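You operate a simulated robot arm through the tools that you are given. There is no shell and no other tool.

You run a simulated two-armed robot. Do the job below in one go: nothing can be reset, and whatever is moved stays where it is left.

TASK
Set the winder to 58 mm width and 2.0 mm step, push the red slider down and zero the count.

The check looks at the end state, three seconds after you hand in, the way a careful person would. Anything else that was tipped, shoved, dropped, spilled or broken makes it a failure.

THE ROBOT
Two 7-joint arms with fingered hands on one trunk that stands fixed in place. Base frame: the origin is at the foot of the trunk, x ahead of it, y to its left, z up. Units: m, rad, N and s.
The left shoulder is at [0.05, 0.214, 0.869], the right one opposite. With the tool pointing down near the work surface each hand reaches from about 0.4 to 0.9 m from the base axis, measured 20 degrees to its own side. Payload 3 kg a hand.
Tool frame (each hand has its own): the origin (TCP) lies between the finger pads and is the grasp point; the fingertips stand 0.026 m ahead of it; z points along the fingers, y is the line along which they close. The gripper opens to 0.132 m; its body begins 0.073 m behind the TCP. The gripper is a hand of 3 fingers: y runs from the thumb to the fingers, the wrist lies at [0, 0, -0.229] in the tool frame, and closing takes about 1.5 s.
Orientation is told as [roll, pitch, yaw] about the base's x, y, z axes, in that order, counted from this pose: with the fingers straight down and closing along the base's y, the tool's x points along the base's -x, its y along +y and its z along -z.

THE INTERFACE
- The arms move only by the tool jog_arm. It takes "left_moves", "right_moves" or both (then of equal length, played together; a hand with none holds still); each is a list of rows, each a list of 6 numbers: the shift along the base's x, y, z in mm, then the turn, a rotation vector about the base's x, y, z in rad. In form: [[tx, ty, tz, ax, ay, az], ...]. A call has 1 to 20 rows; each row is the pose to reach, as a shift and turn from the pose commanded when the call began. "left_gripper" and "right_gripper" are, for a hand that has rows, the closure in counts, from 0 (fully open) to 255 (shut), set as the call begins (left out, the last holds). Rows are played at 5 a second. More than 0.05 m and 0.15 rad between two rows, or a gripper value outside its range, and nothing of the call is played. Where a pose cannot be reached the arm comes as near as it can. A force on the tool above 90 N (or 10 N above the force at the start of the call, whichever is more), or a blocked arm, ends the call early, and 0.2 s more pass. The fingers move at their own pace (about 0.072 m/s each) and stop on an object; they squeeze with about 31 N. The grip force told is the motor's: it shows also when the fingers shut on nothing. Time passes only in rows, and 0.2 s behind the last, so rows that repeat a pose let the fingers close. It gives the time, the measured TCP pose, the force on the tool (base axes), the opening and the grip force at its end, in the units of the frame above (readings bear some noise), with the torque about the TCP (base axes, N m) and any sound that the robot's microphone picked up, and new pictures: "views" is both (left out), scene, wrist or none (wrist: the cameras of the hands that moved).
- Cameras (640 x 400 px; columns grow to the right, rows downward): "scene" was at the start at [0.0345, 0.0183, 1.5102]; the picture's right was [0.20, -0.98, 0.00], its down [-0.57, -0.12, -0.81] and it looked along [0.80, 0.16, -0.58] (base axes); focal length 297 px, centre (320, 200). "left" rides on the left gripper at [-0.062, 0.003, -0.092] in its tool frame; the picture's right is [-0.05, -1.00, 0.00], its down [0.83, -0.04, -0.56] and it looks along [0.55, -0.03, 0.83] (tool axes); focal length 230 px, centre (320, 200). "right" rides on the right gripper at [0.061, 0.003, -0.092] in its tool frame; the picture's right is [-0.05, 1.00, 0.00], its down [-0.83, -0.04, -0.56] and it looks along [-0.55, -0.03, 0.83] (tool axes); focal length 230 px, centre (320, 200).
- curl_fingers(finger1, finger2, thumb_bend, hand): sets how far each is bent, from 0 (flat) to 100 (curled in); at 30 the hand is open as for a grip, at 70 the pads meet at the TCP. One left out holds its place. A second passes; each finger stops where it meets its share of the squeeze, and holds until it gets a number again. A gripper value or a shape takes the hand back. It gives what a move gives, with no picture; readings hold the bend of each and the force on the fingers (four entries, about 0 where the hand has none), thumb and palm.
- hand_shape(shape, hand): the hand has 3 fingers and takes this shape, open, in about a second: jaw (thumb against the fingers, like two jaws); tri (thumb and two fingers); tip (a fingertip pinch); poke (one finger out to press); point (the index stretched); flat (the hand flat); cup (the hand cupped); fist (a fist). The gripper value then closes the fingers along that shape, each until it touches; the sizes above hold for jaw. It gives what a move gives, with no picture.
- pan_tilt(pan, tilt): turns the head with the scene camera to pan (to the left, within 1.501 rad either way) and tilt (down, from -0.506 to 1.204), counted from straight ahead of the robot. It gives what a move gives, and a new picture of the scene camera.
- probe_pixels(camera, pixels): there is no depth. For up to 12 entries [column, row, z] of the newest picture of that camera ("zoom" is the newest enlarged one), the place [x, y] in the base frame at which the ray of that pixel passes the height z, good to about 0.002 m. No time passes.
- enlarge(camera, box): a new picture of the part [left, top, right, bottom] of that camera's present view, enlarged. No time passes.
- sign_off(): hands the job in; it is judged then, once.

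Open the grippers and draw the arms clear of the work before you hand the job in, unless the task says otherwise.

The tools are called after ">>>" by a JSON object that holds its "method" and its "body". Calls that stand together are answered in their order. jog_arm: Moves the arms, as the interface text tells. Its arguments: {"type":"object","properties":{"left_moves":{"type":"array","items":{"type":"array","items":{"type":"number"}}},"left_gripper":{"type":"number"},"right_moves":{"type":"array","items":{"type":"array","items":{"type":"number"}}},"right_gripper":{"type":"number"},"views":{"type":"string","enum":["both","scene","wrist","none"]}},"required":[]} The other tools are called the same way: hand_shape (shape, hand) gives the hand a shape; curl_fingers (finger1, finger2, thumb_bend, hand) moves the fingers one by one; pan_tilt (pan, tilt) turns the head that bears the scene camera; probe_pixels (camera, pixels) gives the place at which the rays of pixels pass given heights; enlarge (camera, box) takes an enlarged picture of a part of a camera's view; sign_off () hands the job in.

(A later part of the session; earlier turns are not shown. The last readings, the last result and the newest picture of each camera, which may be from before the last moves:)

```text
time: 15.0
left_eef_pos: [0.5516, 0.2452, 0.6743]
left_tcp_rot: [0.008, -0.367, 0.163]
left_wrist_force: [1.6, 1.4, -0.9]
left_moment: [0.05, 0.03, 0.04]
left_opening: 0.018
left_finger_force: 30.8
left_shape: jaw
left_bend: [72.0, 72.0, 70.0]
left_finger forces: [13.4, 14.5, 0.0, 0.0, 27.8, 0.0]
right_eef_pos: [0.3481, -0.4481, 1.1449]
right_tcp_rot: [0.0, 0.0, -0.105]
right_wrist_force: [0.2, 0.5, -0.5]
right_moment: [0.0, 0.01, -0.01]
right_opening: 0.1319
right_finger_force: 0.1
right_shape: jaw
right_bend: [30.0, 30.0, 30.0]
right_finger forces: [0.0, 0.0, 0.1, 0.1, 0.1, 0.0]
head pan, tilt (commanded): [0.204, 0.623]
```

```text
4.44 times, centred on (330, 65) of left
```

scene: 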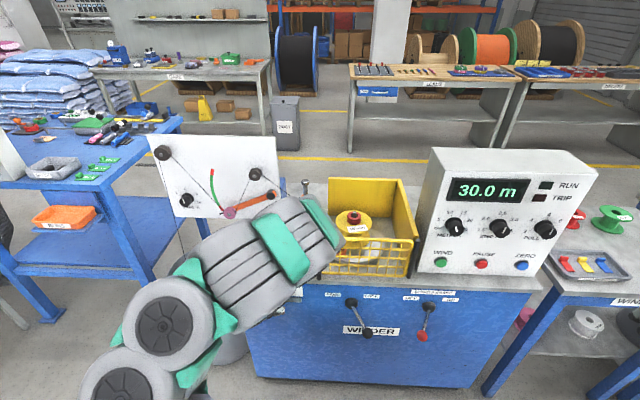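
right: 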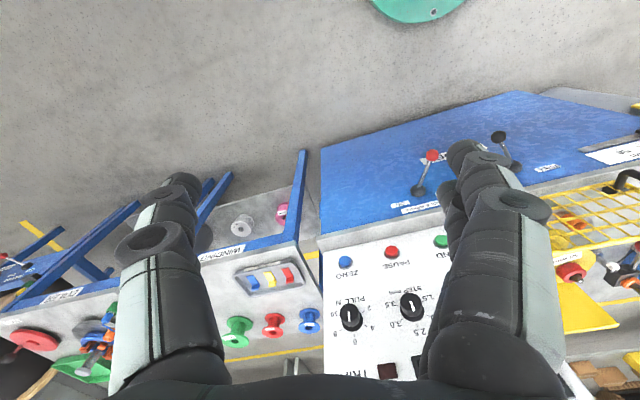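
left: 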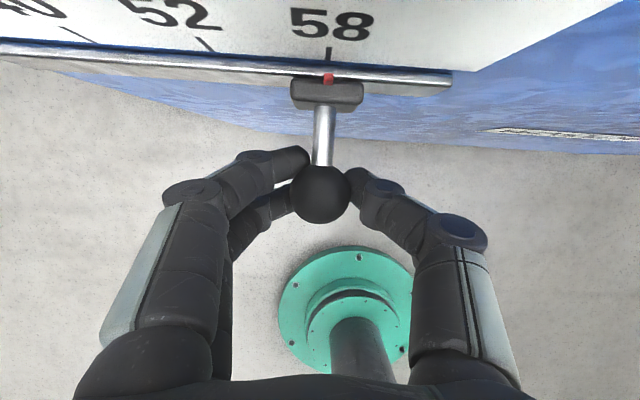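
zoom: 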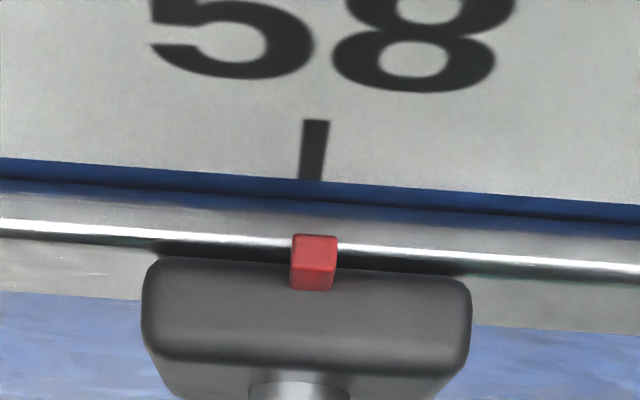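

The red pointer lines up with the 58 tick. I'll open the fingers and check whether it stays there.

>>> {"method": "jog_arm", "body": {"left_moves": [[0, 0, 0, 0, 0, 0], [0, 0, 0, 0, 0, 0], [0, 0, 0, 0, 0, 0], [0, 0, 0, 0, 0, 0], [0, 0, 0, 0, 0, 0]], "left_gripper": 110, "views": "wrist"}}

>>> {"method": "enlarge", "body": {"camera": "left", "box": [260, 20, 400, 110]}}

```text
time: 16.2
left_eef_pos: [0.553, 0.2464, 0.674]
left_tcp_rot: [0.007, -0.367, 0.161]
left_wrist_force: [0.6, 0.1, -0.5]
left_moment: [0.0, -0.01, 0.03]
left_opening: 0.0745
left_finger_force: 0.1
left_shape: jaw
left_bend: [72.0, 72.0, 70.0]
left_finger forces: [0.0, 0.0, 0.0, 0.0, 0.0, 0.0]
right_eef_pos: [0.3482, -0.4484, 1.145]
right_tcp_rot: [0.0, 0.0, -0.103]
right_wrist_force: [-0.1, 0.6, 0.4]
right_moment: [-0.03, 0.0, -0.01]
right_opening: 0.1321
right_finger_force: 0.1
right_shape: jaw
right_bend: [30.0, 30.0, 30.0]
right_finger forces: [0.0, 0.0, 0.0, 0.0, 0.1, 0.1]
head pan, tilt (commanded): [0.204, 0.623]
```

left: 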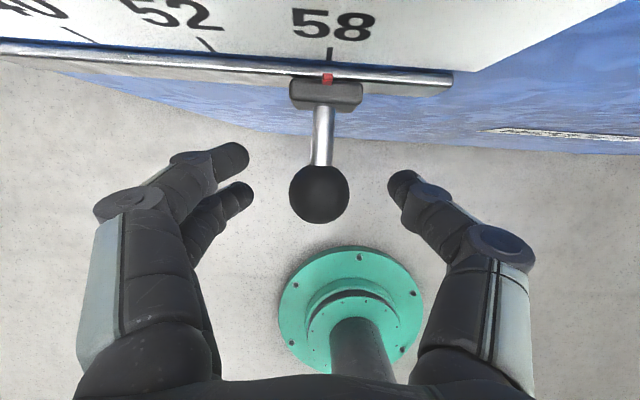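

```text
4.44 times, centred on (330, 65) of left
```

zoom: 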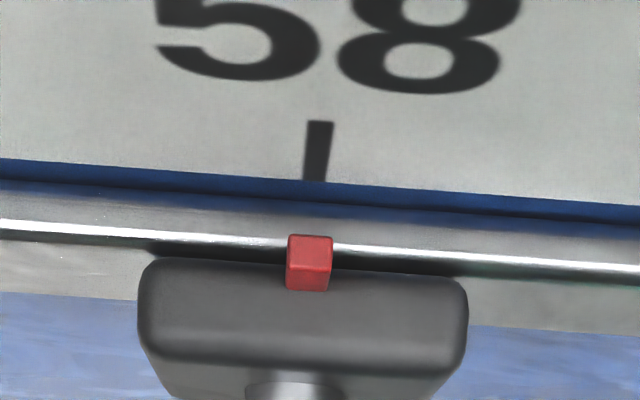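

Width holds at 58 after release. Now I'll back the left hand out along its approach and lift it, and check the guard's location near the red ball.

>>> {"method": "jog_arm", "body": {"left_moves": [[-9, -1, 24, 0, 0, 0], [-18, -2, 48, 0, 0, 0], [-27, -3, 72, 0, 0, 0], [-36, -4, 96, 0, 0, 0], [-45, -5, 125, 0, 0, 0], [-50, 5, 170, 0, 0, 0], [-50, 15, 215, 0, 0, 0], [-45, 20, 260, 0, 0, 0], [-35, 20, 305, 0, 0, 0], [-30, 20, 330, 0, 0, 0]], "views": "both"}}

>>> {"method": "enlarge", "body": {"camera": "scene", "box": [225, 270, 305, 330]}}

>>> {"method": "probe_pixels", "body": {"camera": "scene", "pixels": [[328.4, 215.4, 0.783], [310.5, 271.7, 0.8], [310.5, 237.4, 0.85], [310.5, 237.4, 0.9], [330, 180, 0.95], [330, 180, 0.9]]}}

```text
time: 18.4
left_eef_pos: [0.5218, 0.2664, 1.0064]
left_tcp_rot: [0.005, -0.368, 0.162]
left_wrist_force: [1.1, 0.6, 0.7]
left_moment: [-0.02, 0.0, -0.03]
left_opening: 0.0753
left_finger_force: 0.0
left_shape: jaw
left_bend: [72.0, 72.0, 70.0]
left_finger forces: [0.0, 0.1, 0.1, 0.0, 0.1, 0.0]
left hand out of reach, approached as far as the arm can: row 5
right_eef_pos: [0.349, -0.4476, 1.1445]
right_tcp_rot: [0.001, 0.0, -0.106]
right_wrist_force: [-0.2, 0.6, 0.4]
right_moment: [0.0, -0.01, -0.01]
right_opening: 0.1316
right_finger_force: 0.2
right_shape: jaw
right_bend: [30.0, 30.0, 30.0]
right_finger forces: [0.0, 0.1, 0.0, 0.1, 0.0, 0.1]
head pan, tilt (commanded): [0.204, 0.623]
```

scene: 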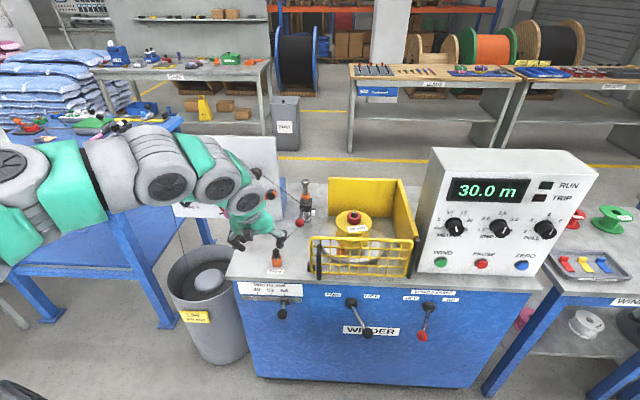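
left: 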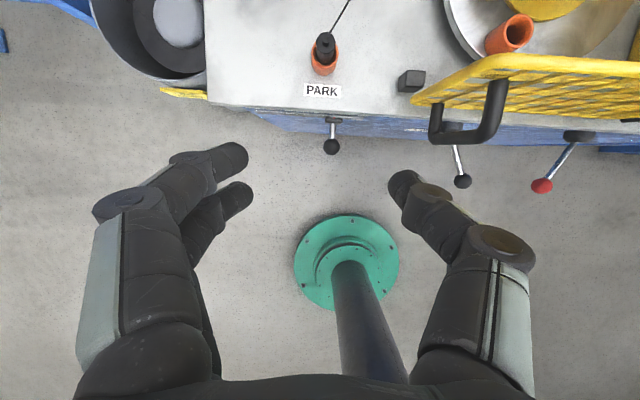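

```text
6.67 times, centred on (265, 300) of scene
```

zoom: 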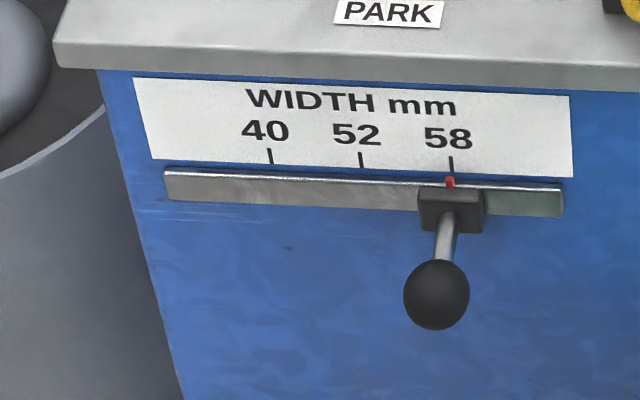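

```text
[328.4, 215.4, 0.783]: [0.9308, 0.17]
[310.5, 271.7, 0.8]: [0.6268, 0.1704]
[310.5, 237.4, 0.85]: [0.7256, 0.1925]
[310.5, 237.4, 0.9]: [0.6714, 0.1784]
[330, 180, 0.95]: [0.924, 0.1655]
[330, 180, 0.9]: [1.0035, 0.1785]
```

Width reads 58 cleanly. Next the red ball: I'll close the left fingers to a blunt point, reduce tilt slightly, and move high over the bench toward (0.767,0.242,1.05) for a look.

>>> {"method": "jog_arm", "body": {"left_moves": [[10, 0, 30, 0, 0, 0], [40, -3, 60, -0.005, 0.03, 0], [80, -6, 70, -0.01, 0.06, 0], [120, -10, 70, -0.015, 0.09, 0], [160, -14, 70, -0.02, 0.12, 0], [200, -18, 70, -0.025, 0.15, 0], [230, -22, 60, -0.028, 0.168, 0], [230, -22, 60, -0.028, 0.168, 0]], "left_gripper": 235, "views": "both"}}

```text
time: 20.2
left_eef_pos: [0.7526, 0.2437, 1.0651]
left_tcp_rot: [0.004, -0.198, 0.16]
left_wrist_force: [0.8, -1.1, -2.9]
left_moment: [0.09, 0.08, 0.01]
left_opening: 0.0101
left_finger_force: 0.1
left_shape: jaw
left_bend: [71.0, 71.0, 70.0]
left_finger forces: [0.1, 0.0, 0.0, 0.0, 0.0, 0.0]
right_eef_pos: [0.3474, -0.4495, 1.145]
right_tcp_rot: [-0.001, 0.003, -0.107]
right_wrist_force: [0.5, -0.8, -0.4]
right_moment: [0.01, -0.01, 0.0]
right_opening: 0.1318
right_finger_force: 0.0
right_shape: jaw
right_bend: [30.0, 30.0, 30.0]
right_finger forces: [0.0, 0.0, 0.1, 0.0, 0.0, 0.0]
head pan, tilt (commanded): [0.204, 0.623]
```

scene: 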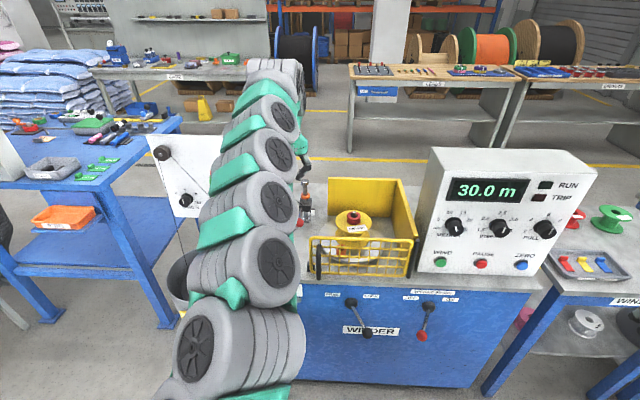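
left: 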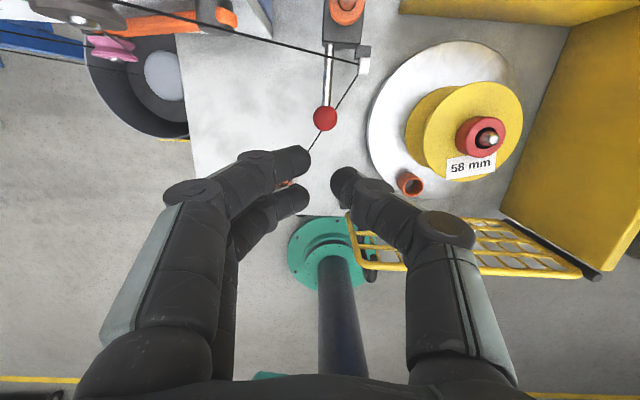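

The left camera shows the ball at (325,118). I'll refine its position with this view.

>>> {"method": "probe_pixels", "body": {"camera": "left", "pixels": [[325, 118, 0.84], [325, 118, 0.861], [325, 118, 0.88], [346, 10, 0.883], [363, 66, 0.862]]}}

>>> {"method": "enlarge", "body": {"camera": "left", "box": [260, 0, 420, 200]}}

>>> {"method": "enlarge", "body": {"camera": "scene", "box": [280, 130, 350, 240]}}

```text
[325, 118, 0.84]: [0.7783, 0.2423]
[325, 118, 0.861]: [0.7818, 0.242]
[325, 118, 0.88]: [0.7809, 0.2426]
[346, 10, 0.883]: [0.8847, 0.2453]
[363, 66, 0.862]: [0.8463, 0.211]
```

```text
2.00 times, centred on (340, 100) of left
```

zoom: 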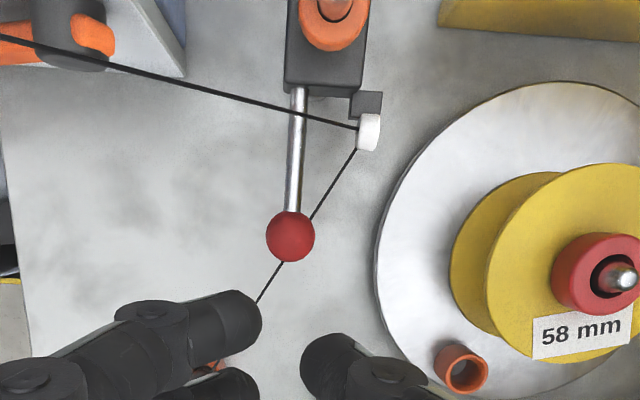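

```text
3.64 times, centred on (315, 185) of scene
```

zoom: 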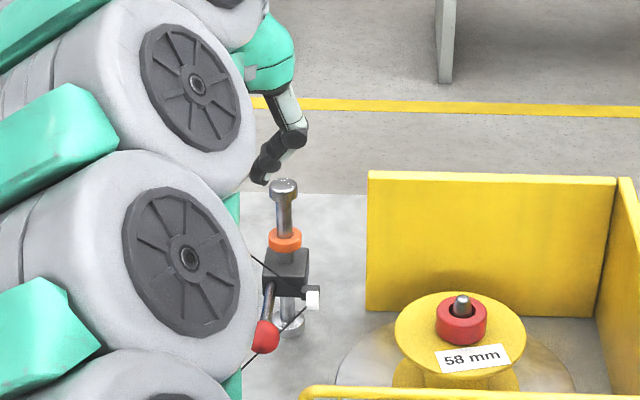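

Ball confirmed at ≈(0.781,0.242,0.861). I'll move the fingertips above it and descend to about 25 mm above contact, then check.

>>> {"method": "jog_arm", "body": {"left_moves": [[10, -1, -25, 0, 0, 0], [23, -3, -50, 0, 0, 0], [23, -3, -90, 0, 0, 0], [23, -3, -130, 0, 0, 0], [23, -3, -140, 0, 0, 0]], "views": "both"}}

```text
time: 21.4
left_eef_pos: [0.7756, 0.242, 0.9244]
left_tcp_rot: [0.008, -0.196, 0.162]
left_wrist_force: [-1.0, 0.0, 0.1]
left_moment: [0.0, 0.0, -0.01]
left_opening: 0.0103
left_finger_force: 0.1
left_shape: jaw
left_bend: [71.0, 71.0, 70.0]
left_finger forces: [0.0, 0.0, 0.0, 0.0, 0.0, 0.0]
right_eef_pos: [0.3478, -0.4474, 1.1438]
right_tcp_rot: [0.001, 0.0, -0.101]
right_wrist_force: [-0.6, -1.1, -0.4]
right_moment: [-0.03, -0.01, 0.0]
right_opening: 0.1317
right_finger_force: 0.1
right_shape: jaw
right_bend: [30.0, 30.0, 30.0]
right_finger forces: [0.0, 0.1, 0.0, 0.1, 0.0, 0.1]
head pan, tilt (commanded): [0.204, 0.623]
```

scene: 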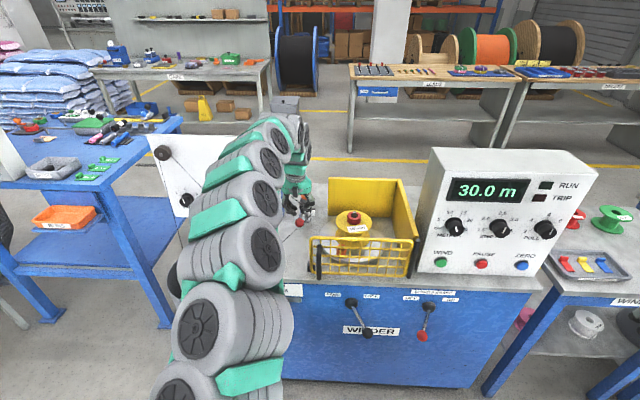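
left: 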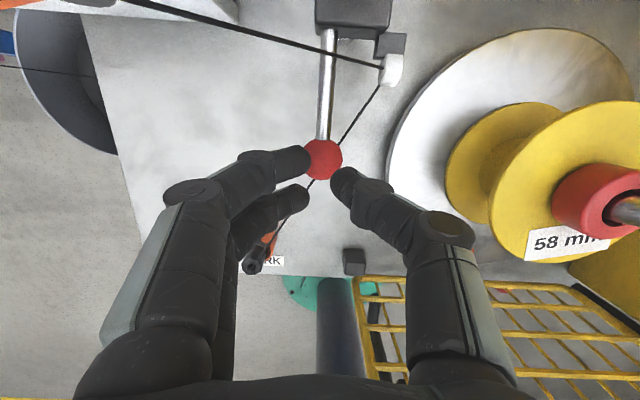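

The ball (322,159) lies on the finger axis just below the tips. I'll push straight down in small steps and watch force and picture.

>>> {"method": "jog_arm", "body": {"left_moves": [[2, 0, -10, 0, 0, 0], [2, 0, -20, 0, 0, 0], [2, 0, -28, 0, 0, 0], [2, 0, -36, 0, 0, 0]], "views": "both"}}

```text
time: 22.4
left_eef_pos: [0.7772, 0.2423, 0.8889]
left_tcp_rot: [0.006, -0.198, 0.164]
left_wrist_force: [0.0, -0.6, 0.6]
left_moment: [-0.01, -0.04, 0.0]
left_opening: 0.0105
left_finger_force: 0.0
left_shape: jaw
left_bend: [71.0, 71.0, 70.0]
left_finger forces: [0.0, 0.3, 0.0, 0.0, 0.8, 0.0]
right_eef_pos: [0.348, -0.4485, 1.1446]
right_tcp_rot: [0.0, 0.001, -0.104]
right_wrist_force: [-0.5, -0.3, 0.8]
right_moment: [-0.03, 0.05, 0.0]
right_opening: 0.1318
right_finger_force: 0.0
right_shape: jaw
right_bend: [30.0, 30.0, 30.0]
right_finger forces: [0.0, 0.0, 0.0, 0.0, 0.1, 0.0]
head pan, tilt (commanded): [0.204, 0.623]
```

scene: 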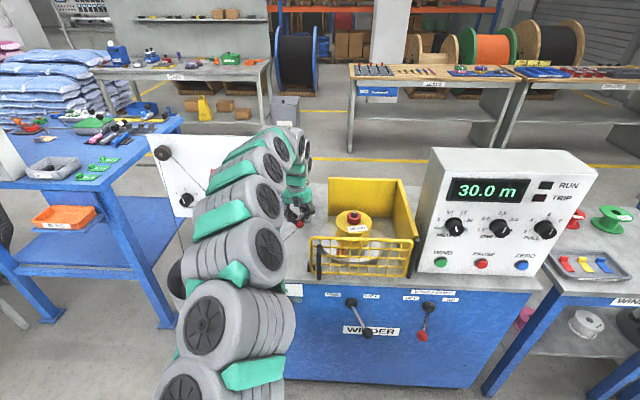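
left: 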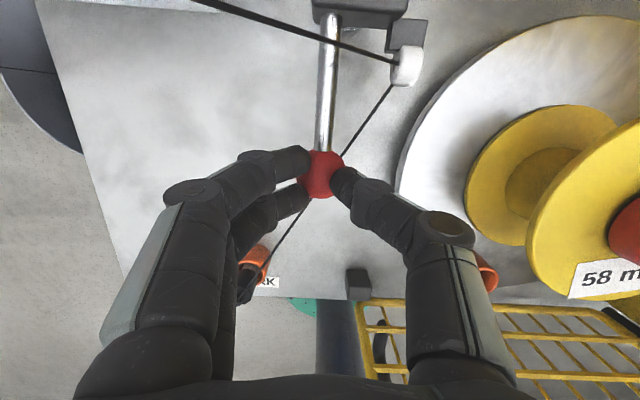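

Light contact just begins (thumb 0.8 N) with the ball nested between tips. Continue pushing down 24 mm.

>>> {"method": "jog_arm", "body": {"left_moves": [[0, 0, -6, 0, 0, 0], [0, 0, -12, 0, 0, 0], [0, 0, -18, 0, 0, 0], [0, 0, -24, 0, 0, 0]], "views": "both"}}

```text
time: 23.4
left_eef_pos: [0.7776, 0.2403, 0.8642]
left_tcp_rot: [0.007, -0.198, 0.164]
left_wrist_force: [0.5, 0.5, 1.1]
left_moment: [0.02, -0.01, 0.0]
left_opening: 0.0106
left_finger_force: 0.0
left_shape: jaw
left_bend: [71.0, 71.0, 70.0]
left_finger forces: [0.0, 0.4, 0.0, 0.1, 0.6, 0.0]
right_eef_pos: [0.348, -0.4482, 1.1453]
right_tcp_rot: [-0.001, 0.0, -0.105]
right_wrist_force: [-0.3, 1.0, -0.7]
right_moment: [0.0, -0.01, 0.02]
right_opening: 0.1319
right_finger_force: 0.1
right_shape: jaw
right_bend: [30.0, 30.0, 30.0]
right_finger forces: [0.1, 0.1, 0.1, 0.0, 0.0, 0.0]
head pan, tilt (commanded): [0.204, 0.623]
```

scene: 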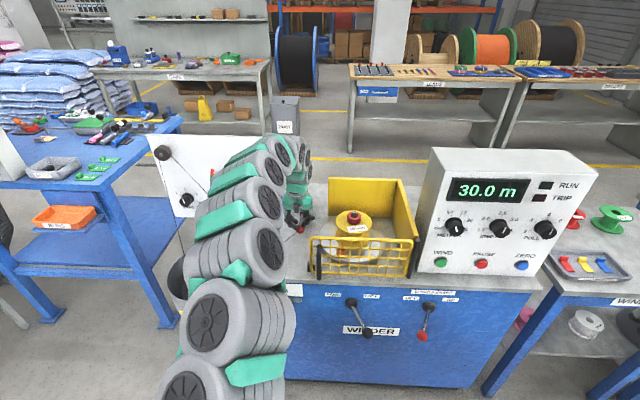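
left: 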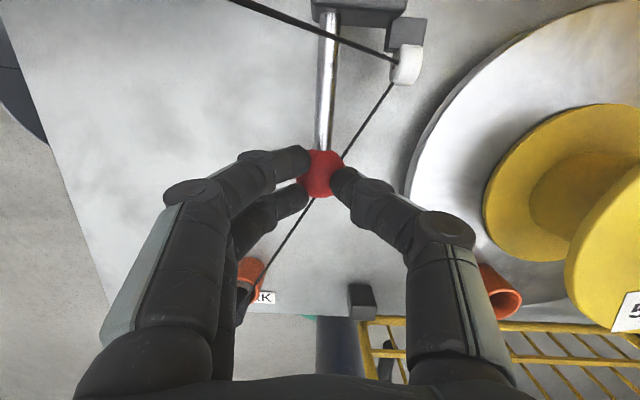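

The block slides down easily with the ball (still at (322,172) in view). Continue in 5 mm steps until it stops.

>>> {"method": "jog_arm", "body": {"left_moves": [[0, 0, -5, 0, 0, 0], [0, 0, -10, 0, 0, 0], [0, 0, -15, 0, 0, 0]], "views": "both"}}

>>> {"method": "enlarge", "body": {"camera": "scene", "box": [280, 160, 350, 250]}}

```text
time: 24.2
left_eef_pos: [0.7764, 0.2414, 0.851]
left_tcp_rot: [0.008, -0.198, 0.162]
left_wrist_force: [-0.3, -1.2, 10.8]
left_moment: [-0.07, 0.0, 0.0]
left_opening: 0.0116
left_finger_force: 0.0
left_shape: jaw
left_bend: [71.0, 71.0, 71.0]
left_finger forces: [0.0, 2.9, 0.0, 0.1, 8.2, 0.1]
right_eef_pos: [0.3488, -0.4485, 1.1446]
right_tcp_rot: [0.0, -0.001, -0.103]
right_wrist_force: [0.8, -0.7, -1.3]
right_moment: [0.02, 0.02, 0.03]
right_opening: 0.1322
right_finger_force: 0.1
right_shape: jaw
right_bend: [30.0, 30.0, 30.0]
right_finger forces: [0.0, 0.0, 0.1, 0.0, 0.0, 0.1]
head pan, tilt (commanded): [0.204, 0.623]
```

scene: 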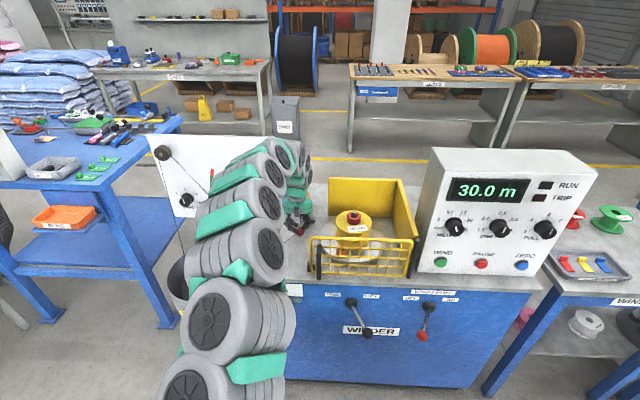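
left: 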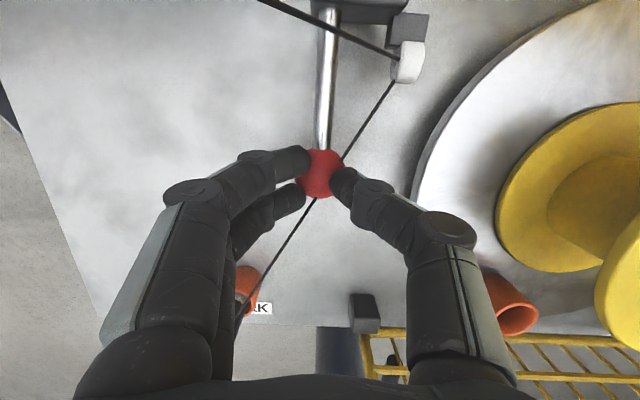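

```text
4.44 times, centred on (315, 205) of scene
```

zoom: 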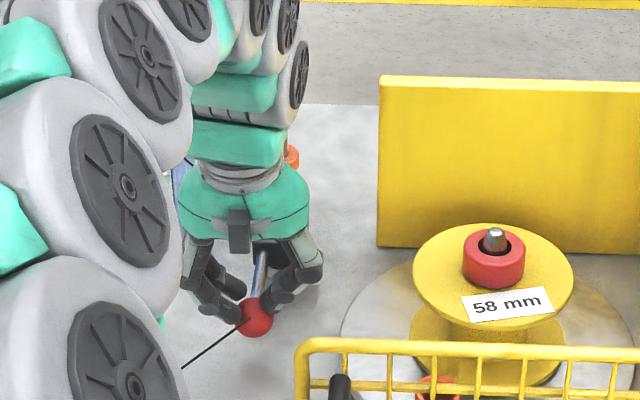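

Force rose to ~11 N upward, suggesting the bottom stop. I'll press 4 mm more to make sure it is fully down.

>>> {"method": "jog_arm", "body": {"left_moves": [[0, 0, -2, 0, 0, 0], [0, 0, -4, 0, 0, 0], [0, 0, -4, 0, 0, 0]], "views": "wrist"}}

```text
time: 25.0
left_eef_pos: [0.7773, 0.241, 0.8471]
left_tcp_rot: [0.007, -0.201, 0.164]
left_wrist_force: [-9.1, -2.1, 50.0]
left_moment: [0.08, 0.05, 0.07]
left_opening: 0.0176
left_finger_force: 31.0
left_shape: jaw
left_bend: [72.0, 73.0, 71.0]
left_finger forces: [19.7, 21.9, 0.0, 0.0, 44.3, 0.1]
right_eef_pos: [0.3466, -0.4485, 1.1451]
right_tcp_rot: [-0.001, -0.001, -0.103]
right_wrist_force: [0.7, -1.4, 0.5]
right_moment: [0.03, 0.02, -0.01]
right_opening: 0.1318
right_finger_force: 0.0
right_shape: jaw
right_bend: [30.0, 30.0, 30.0]
right_finger forces: [0.1, 0.0, 0.0, 0.0, 0.0, 0.0]
head pan, tilt (commanded): [0.204, 0.623]
```

left: 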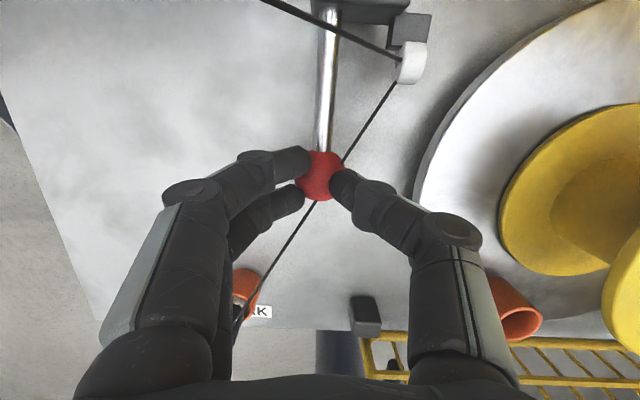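

50 N confirms the hard stop at the bottom. I'll open the fingers so the ball isn't gripped, then lift straight up.

>>> {"method": "jog_arm", "body": {"left_moves": [[0, 0, 1, 0, 0, 0], [0, 0, 2, 0, 0, 0], [0, 0, 2, 0, 0, 0], [0, 0, 2, 0, 0, 0]], "left_gripper": 150, "views": "wrist"}}

```text
time: 26.0
left_eef_pos: [0.7766, 0.2409, 0.848]
left_tcp_rot: [0.007, -0.197, 0.164]
left_wrist_force: [0.5, -0.2, 0.0]
left_moment: [0.01, -0.01, 0.0]
left_opening: 0.0539
left_finger_force: 0.0
left_shape: jaw
left_bend: [73.0, 73.0, 70.0]
left_finger forces: [0.0, 0.0, 0.1, 0.0, 0.1, 0.1]
right_eef_pos: [0.348, -0.4477, 1.1445]
right_tcp_rot: [0.0, 0.0, -0.104]
right_wrist_force: [0.1, -0.6, 0.0]
right_moment: [-0.01, -0.05, 0.02]
right_opening: 0.1317
right_finger_force: 0.0
right_shape: jaw
right_bend: [30.0, 30.0, 30.0]
right_finger forces: [0.1, 0.0, 0.0, 0.1, 0.0, 0.1]
head pan, tilt (commanded): [0.204, 0.623]
```

left: 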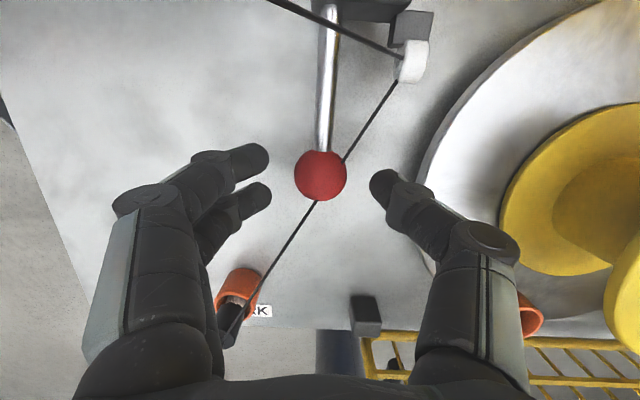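

Fingers are clear of the ball, which stays down. Lifting straight up, then drawing back toward the robot.

>>> {"method": "jog_arm", "body": {"left_moves": [[0, 0, 40, 0, 0, 0], [0, 0, 85, 0, 0, 0], [0, 0, 130, 0, 0, 0], [-5, 0, 175, 0, 0, 0], [-20, 5, 220, 0, 0, 0], [-60, 15, 240, 0, 0, 0], [-100, 30, 240, 0, 0, 0], [-140, 50, 240, 0, 0, 0], [-180, 75, 240, 0, 0, 0], [-220, 100, 240, 0, 0, 0], [-250, 130, 240, 0, 0, 0]], "views": "both"}}

>>> {"method": "enlarge", "body": {"camera": "scene", "box": [250, 165, 350, 285]}}

```text
time: 28.4
left_eef_pos: [0.5263, 0.3733, 1.0856]
left_tcp_rot: [0.008, -0.198, 0.164]
left_wrist_force: [-0.5, 0.5, 0.8]
left_moment: [-0.01, -0.02, 0.01]
left_opening: 0.0543
left_finger_force: 0.1
left_shape: jaw
left_bend: [73.0, 73.0, 70.0]
left_finger forces: [0.0, 0.0, 0.0, 0.0, 0.0, 0.1]
right_eef_pos: [0.3487, -0.4479, 1.1446]
right_tcp_rot: [-0.001, 0.001, -0.104]
right_wrist_force: [1.2, -0.4, -0.5]
right_moment: [0.01, -0.03, 0.02]
right_opening: 0.1319
right_finger_force: 0.1
right_shape: jaw
right_bend: [30.0, 30.0, 30.0]
right_finger forces: [0.0, 0.0, 0.0, 0.0, 0.0, 0.0]
head pan, tilt (commanded): [0.204, 0.623]
```

scene: 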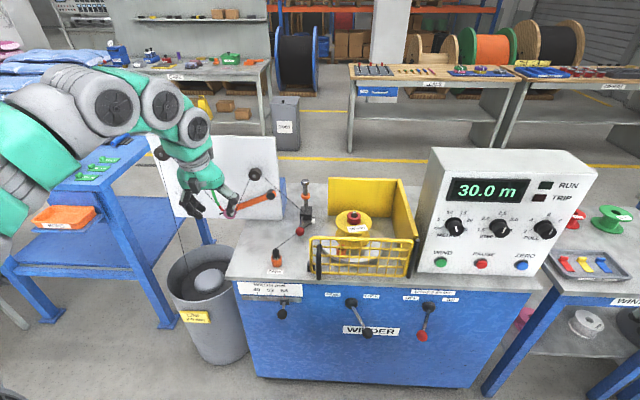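
left: 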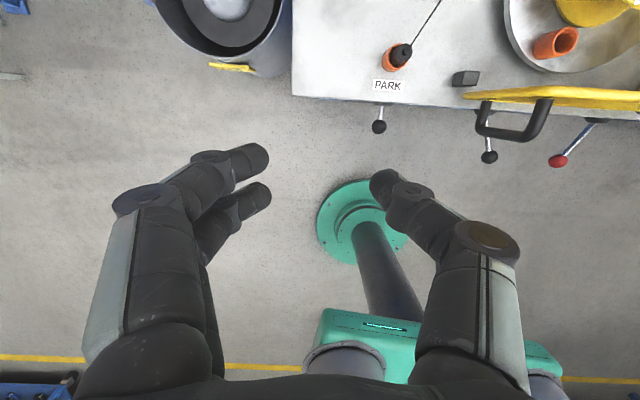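

```text
3.33 times, centred on (300, 225) of scene
```

zoom: 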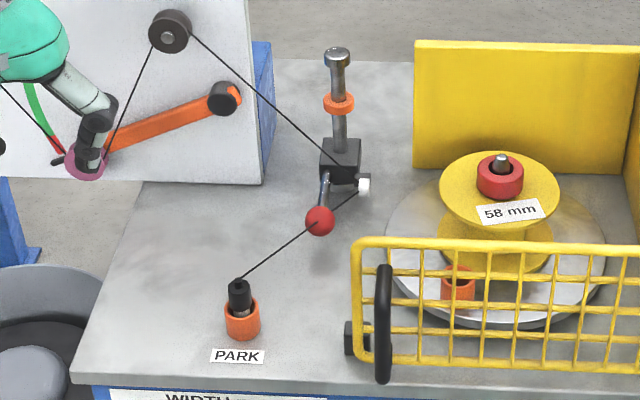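

The slider stays down at the post base with the orange ring left above it. Now the right arm: I'll rotate the right hand to point at the panel (pitch ≈ −π/2, yaw ≈ 0.165), moving to a standoff ~5 cm in front of the STEP knob.

>>> {"method": "jog_arm", "body": {"right_moves": [[23, 8, -13, 0.004, -0.131, 0.018], [46, 17, -26, 0.008, -0.262, 0.035], [69, 25, -39, 0.012, -0.393, 0.053], [92, 34, -51, 0.016, -0.525, 0.071], [115, 42, -64, 0.02, -0.656, 0.088], [138, 50, -77, 0.024, -0.787, 0.106], [161, 59, -90, 0.028, -0.918, 0.124], [184, 67, -103, 0.031, -1.049, 0.141], [207, 76, -116, 0.035, -1.18, 0.159], [230, 84, -128, 0.039, -1.312, 0.177], [253, 93, -141, 0.043, -1.443, 0.194], [277, 101, -154, 0.047, -1.574, 0.212]], "right_gripper": 95, "views": "both"}}

```text
time: 31.2
left_eef_pos: [0.5284, 0.374, 1.0867]
left_tcp_rot: [0.006, -0.195, 0.163]
left_wrist_force: [-0.1, -0.8, 0.4]
left_moment: [0.05, 0.01, 0.02]
left_opening: 0.054
left_finger_force: 0.1
left_shape: jaw
left_bend: [73.0, 73.0, 70.0]
left_finger forces: [0.0, 0.1, 0.0, 0.0, 0.1, 0.1]
right_eef_pos: [0.6345, -0.3973, 1.0297]
right_tcp_rot: [-2.055, -1.463, 2.236]
right_wrist_force: [-0.7, 0.1, -0.4]
right_moment: [-0.03, 0.0, 0.02]
right_opening: 0.0829
right_finger_force: 0.0
right_shape: jaw
right_bend: [71.0, 71.0, 69.0]
right_finger forces: [0.0, 0.0, 0.0, 0.0, 0.0, 0.0]
right hand out of reach, approached as far as the arm can: row 8, 9, 10, 11, 12
head pan, tilt (commanded): [0.204, 0.623]
stopped in row 12 (right hand): the arm was blocked; the commanded pose is now the measured one
```

scene: 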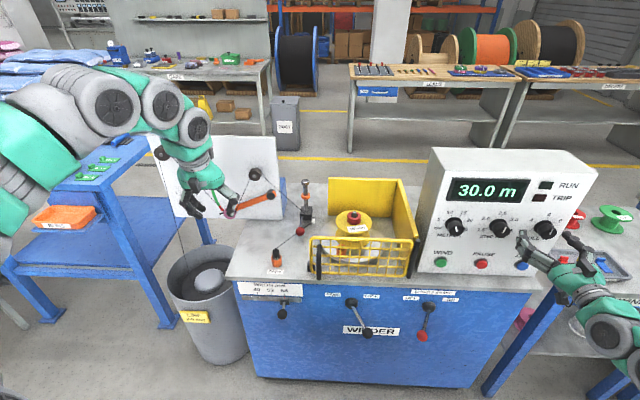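
right: 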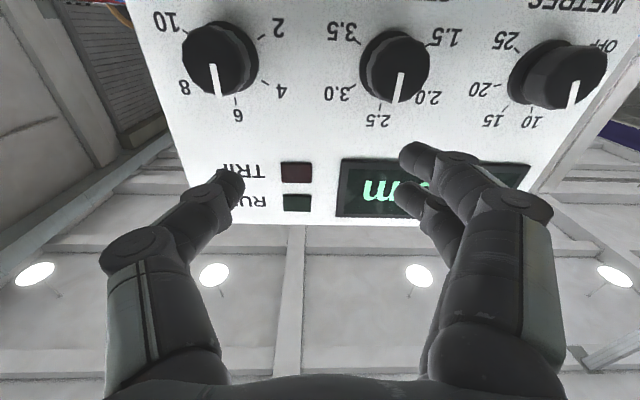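

The right hand now points at the panel within ~0.1 rad at (0.635,-0.397,1.030), STEP knob at (395,65) in its view. I'll enlarge and probe to refine the knob position.

>>> {"method": "enlarge", "body": {"camera": "right", "box": [320, 10, 480, 140]}}

>>> {"method": "probe_pixels", "body": {"camera": "right", "pixels": [[398, 70, 0.97], [398, 70, 0.98], [398, 70, 0.988], [398, 70, 1.0], [218, 60, 0.988], [570, 72, 0.988]]}}

>>> {"method": "enlarge", "body": {"camera": "scene", "box": [430, 180, 640, 400]}}

```text
3.08 times, centred on (400, 75) of right
```

zoom: 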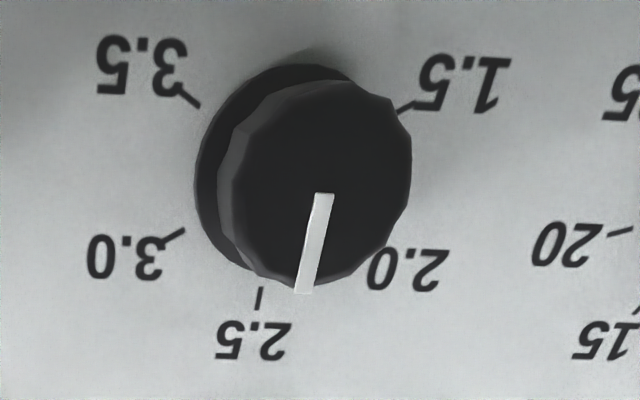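

```text
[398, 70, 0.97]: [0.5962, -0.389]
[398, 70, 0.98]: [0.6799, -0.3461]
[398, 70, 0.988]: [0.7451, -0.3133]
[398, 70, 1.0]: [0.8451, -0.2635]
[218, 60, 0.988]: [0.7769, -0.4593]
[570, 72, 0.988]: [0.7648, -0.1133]
```

```text
1.82 times, centred on (535, 290) of scene
```

zoom: 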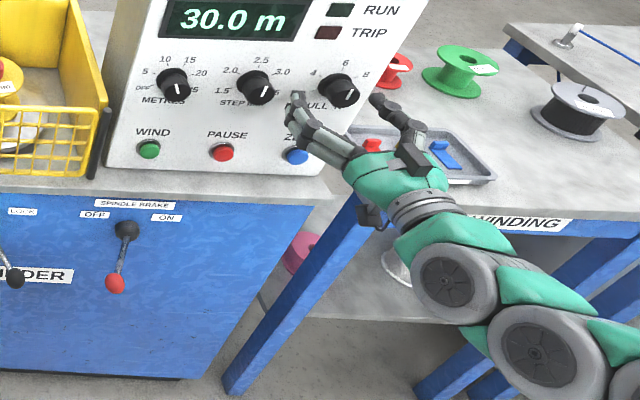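

Knob cap refined to (0.7015,-0.335,0.983). I'll shift to be coaxial ~60 mm in front of it and correct the small orientation error.

>>> {"method": "jog_arm", "body": {"right_moves": [[0, 17, -15, 0.03, 0.017, -0.006], [4, 35, -30, 0.06, 0.033, -0.012], [8, 52, -46, 0.095, 0.05, -0.018], [8, 52, -46, 0.095, 0.05, -0.018]], "views": "both"}}

```text
time: 32.2
left_eef_pos: [0.5267, 0.3746, 1.0876]
left_tcp_rot: [0.007, -0.196, 0.161]
left_wrist_force: [0.0, 0.2, -0.5]
left_moment: [0.01, 0.05, 0.03]
left_opening: 0.0539
left_finger_force: 0.0
left_shape: jaw
left_bend: [73.0, 73.0, 70.0]
left_finger forces: [0.1, 0.1, 0.1, 0.0, 0.1, 0.0]
right_eef_pos: [0.6445, -0.3917, 1.0032]
right_tcp_rot: [2.811, -1.551, -2.655]
right_wrist_force: [0.3, 0.7, 0.3]
right_moment: [0.01, -0.03, 0.01]
right_opening: 0.0828
right_finger_force: 0.1
right_shape: jaw
right_bend: [71.0, 71.0, 69.0]
right_finger forces: [0.0, 0.1, 0.0, 0.1, 0.1, 0.0]
right hand out of reach, approached as far as the arm can: row 1, 2, 3, 4
head pan, tilt (commanded): [0.204, 0.623]
```

scene: 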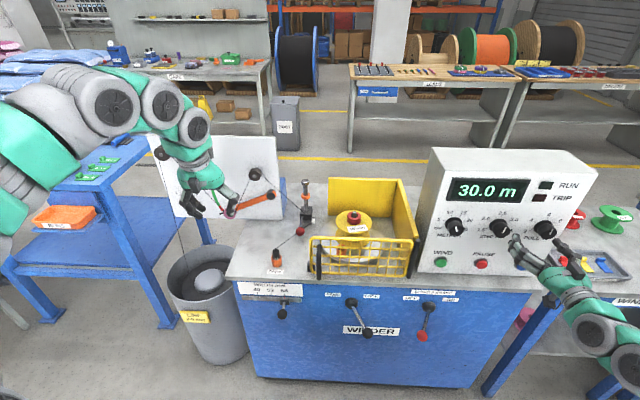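
right: 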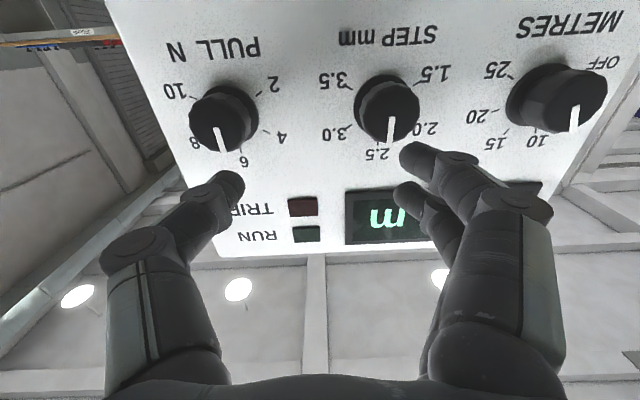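

The arm can't get closer to the trunk with a level hand, so I'll approach with the hand yawed (wrist to the right), keeping the wrist farther from the shoulder: TCP to (0.642,-0.345,0.983), yaw ≈0.5.

>>> {"method": "jog_arm", "body": {"right_moves": [[0, 0, -5, 0, 0, 0.115], [-1, 15, -10, 0, 0, 0.23], [-2, 31, -15, 0, 0, 0.344], [-2, 47, -20, 0, 0, 0.344], [-2, 47, -20, 0, 0, 0.344]], "views": "both"}}

```text
time: 33.4
left_eef_pos: [0.5278, 0.3735, 1.0874]
left_tcp_rot: [0.006, -0.198, 0.162]
left_wrist_force: [1.2, -0.1, 0.1]
left_moment: [0.0, 0.02, -0.03]
left_opening: 0.0539
left_finger_force: 0.0
left_shape: jaw
left_bend: [73.0, 73.0, 70.0]
left_finger forces: [0.1, 0.0, 0.0, 0.1, 0.0, 0.0]
right_eef_pos: [0.6416, -0.3448, 0.9836]
right_tcp_rot: [2.798, -1.553, -2.297]
right_wrist_force: [0.2, -0.4, -0.4]
right_moment: [0.05, 0.0, -0.01]
right_opening: 0.0829
right_finger_force: 0.0
right_shape: jaw
right_bend: [71.0, 71.0, 69.0]
right_finger forces: [0.0, 0.0, 0.0, 0.0, 0.0, 0.0]
head pan, tilt (commanded): [0.204, 0.623]
```

scene: 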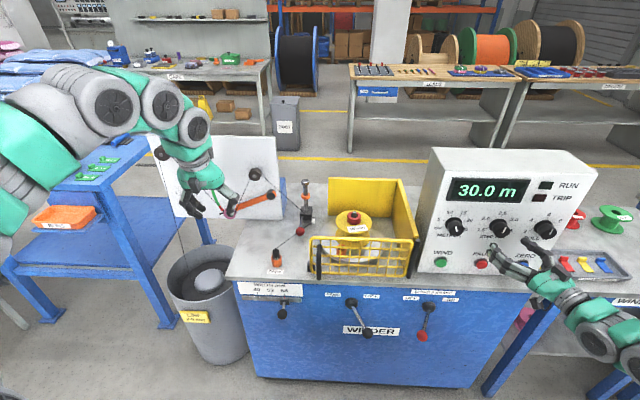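
right: 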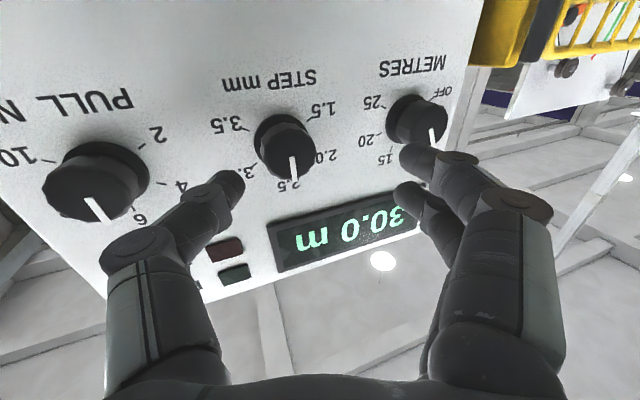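

Reached. Now I'll pre-roll the hand 0.52 rad clockwise (as seen facing the panel) about its own axis so a 60° counter-clockwise turn stays within range.

>>> {"method": "jog_arm", "body": {"right_moves": [[0, 0, 0, 0.114, 0.062, 0], [0, 0, 0, 0.228, 0.125, 0], [0, 0, 0, 0.342, 0.187, 0], [0, 0, 0, 0.456, 0.249, 0], [0, 0, 0, 0.456, 0.249, 0]], "views": "both"}}

```text
time: 34.6
left_eef_pos: [0.5272, 0.3737, 1.0872]
left_tcp_rot: [0.006, -0.196, 0.162]
left_wrist_force: [-0.2, -0.8, 0.7]
left_moment: [0.0, 0.0, -0.03]
left_opening: 0.0541
left_finger_force: 0.1
left_shape: jaw
left_bend: [73.0, 73.0, 70.0]
left_finger forces: [0.0, 0.0, 0.0, 0.0, 0.1, 0.1]
right_eef_pos: [0.6422, -0.3428, 0.9837]
right_tcp_rot: [1.604, -1.043, -1.106]
right_wrist_force: [0.1, 0.2, 0.5]
right_moment: [0.02, 0.01, 0.0]
right_opening: 0.083
right_finger_force: 0.1
right_shape: jaw
right_bend: [71.0, 71.0, 69.0]
right_finger forces: [0.1, 0.0, 0.0, 0.0, 0.0, 0.0]
head pan, tilt (commanded): [0.204, 0.623]
```

scene: 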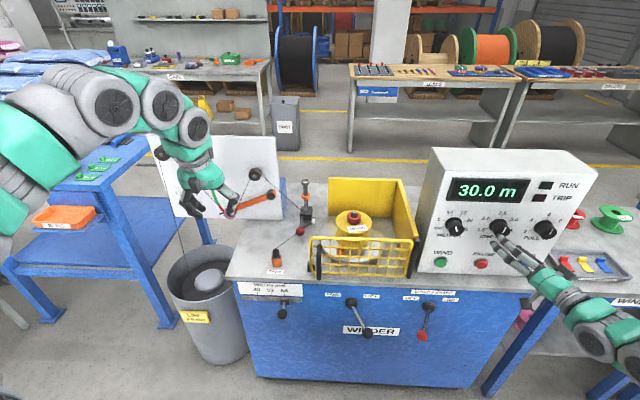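
right: 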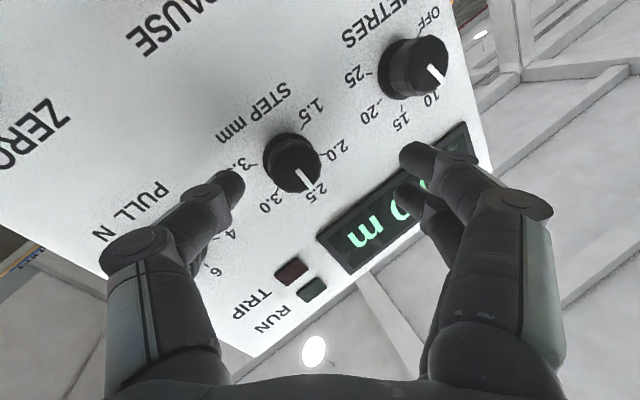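

Roll achieved. Now I'll move in toward the knob while swinging the yaw back to face the panel squarely.

>>> {"method": "jog_arm", "body": {"right_moves": [[15, 2, 0, 0, 0, -0.11], [30, 4, 0, 0, 0, -0.22], [40, 5, -1, 0, 0, -0.335], [40, 5, -1, 0, 0, -0.335]], "views": "both"}}

```text
time: 35.6
left_eef_pos: [0.5268, 0.3738, 1.0875]
left_tcp_rot: [0.006, -0.197, 0.162]
left_wrist_force: [0.2, 0.1, 0.3]
left_moment: [0.03, -0.04, -0.01]
left_opening: 0.0539
left_finger_force: 0.2
left_shape: jaw
left_bend: [73.0, 73.0, 70.0]
left_finger forces: [0.0, 0.0, 0.0, 0.0, 0.1, 0.0]
right_eef_pos: [0.6822, -0.3368, 0.9815]
right_tcp_rot: [1.604, -1.046, -1.441]
right_wrist_force: [-0.9, -0.3, -0.7]
right_moment: [-0.02, 0.02, 0.0]
right_opening: 0.0828
right_finger_force: 0.1
right_shape: jaw
right_bend: [71.0, 71.0, 69.0]
right_finger forces: [0.0, 0.0, 0.1, 0.0, 0.1, 0.0]
head pan, tilt (commanded): [0.204, 0.623]
```

scene: 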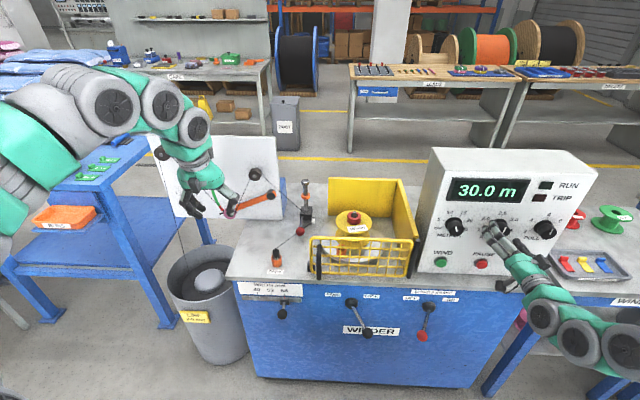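
right: 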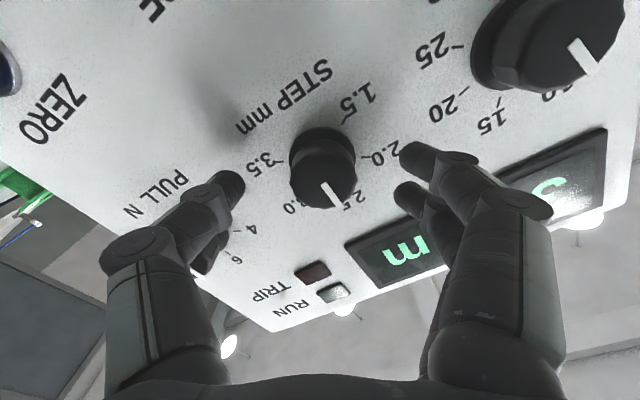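

Knob cap is centred at (324,180), within ~2 mm of the tool axis. Advance 14 mm so the fingers straddle the knob.

>>> {"method": "jog_arm", "body": {"right_moves": [[7, 1, 1, 0, 0, 0], [14, 2, 1, 0, 0, 0], [14, 2, 1, 0, 0, 0]], "views": "wrist"}}

>>> {"method": "enlarge", "body": {"camera": "right", "box": [200, 80, 460, 260]}}

```text
time: 36.4
left_eef_pos: [0.5281, 0.373, 1.0879]
left_tcp_rot: [0.008, -0.198, 0.162]
left_wrist_force: [0.3, 0.4, -0.8]
left_moment: [0.0, -0.02, 0.0]
left_opening: 0.0541
left_finger_force: 0.1
left_shape: jaw
left_bend: [73.0, 73.0, 70.0]
left_finger forces: [0.0, 0.0, 0.1, 0.0, 0.1, 0.0]
right_eef_pos: [0.697, -0.3364, 0.9836]
right_tcp_rot: [1.603, -1.046, -1.44]
right_wrist_force: [0.2, 0.3, 0.6]
right_moment: [-0.01, -0.01, -0.01]
right_opening: 0.0826
right_finger_force: 0.0
right_shape: jaw
right_bend: [71.0, 71.0, 69.0]
right_finger forces: [0.0, 0.0, 0.0, 0.0, 0.0, 0.1]
head pan, tilt (commanded): [0.204, 0.623]
```

right: 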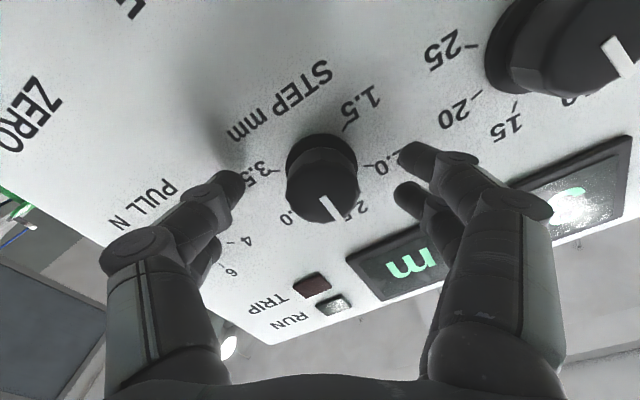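

```text
2.22 times, centred on (330, 170) of right
```

zoom: 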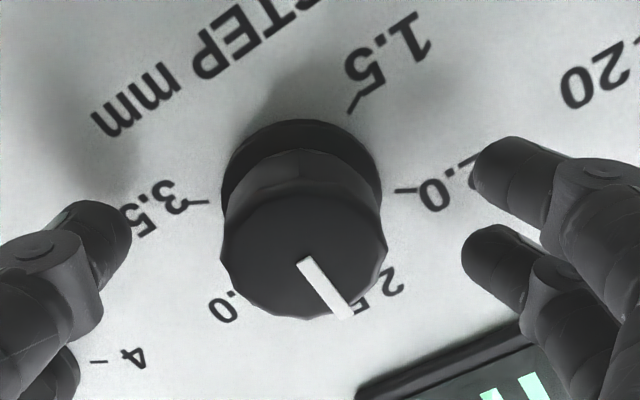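

Knob well centred between the digits. Closing the right hand on it.

>>> {"method": "jog_arm", "body": {"right_moves": [[0, 0, 0, 0, 0, 0], [0, 0, 0, 0, 0, 0], [0, 0, 0, 0, 0, 0], [0, 0, 0, 0, 0, 0], [0, 0, 0, 0, 0, 0], [0, 0, 0, 0, 0, 0]], "right_gripper": 225, "views": "wrist"}}

>>> {"method": "enlarge", "body": {"camera": "right", "box": [200, 80, 460, 260]}}

```text
time: 37.8
left_eef_pos: [0.5272, 0.3738, 1.0871]
left_tcp_rot: [0.008, -0.198, 0.165]
left_wrist_force: [0.7, 0.5, -0.4]
left_moment: [0.02, -0.02, -0.03]
left_opening: 0.0542
left_finger_force: 0.1
left_shape: jaw
left_bend: [73.0, 73.0, 70.0]
left_finger forces: [0.0, 0.0, 0.1, 0.0, 0.1, 0.1]
right_eef_pos: [0.6961, -0.3346, 0.9836]
right_tcp_rot: [1.603, -1.046, -1.44]
right_wrist_force: [2.5, 1.1, -2.7]
right_moment: [0.01, 0.02, 0.03]
right_opening: 0.0286
right_finger_force: 31.0
right_shape: jaw
right_bend: [73.0, 73.0, 70.0]
right_finger forces: [14.7, 13.9, 0.0, 0.0, 27.7, 0.0]
head pan, tilt (commanded): [0.204, 0.623]
```

right: 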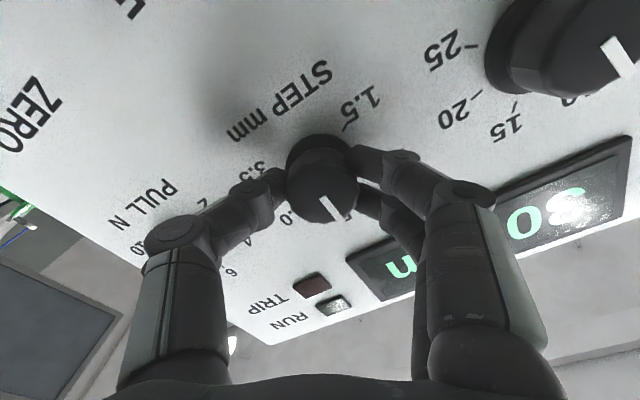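

```text
2.22 times, centred on (330, 170) of right
```

zoom: 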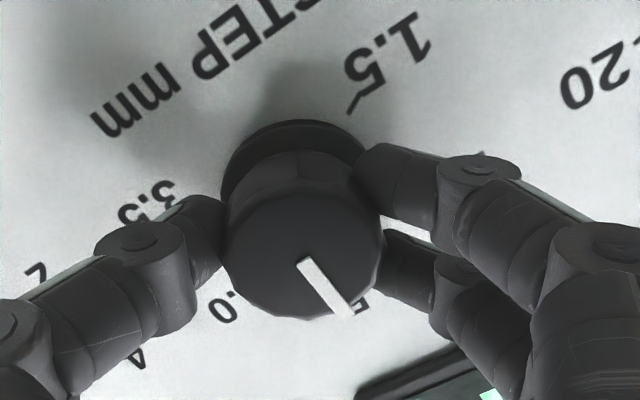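

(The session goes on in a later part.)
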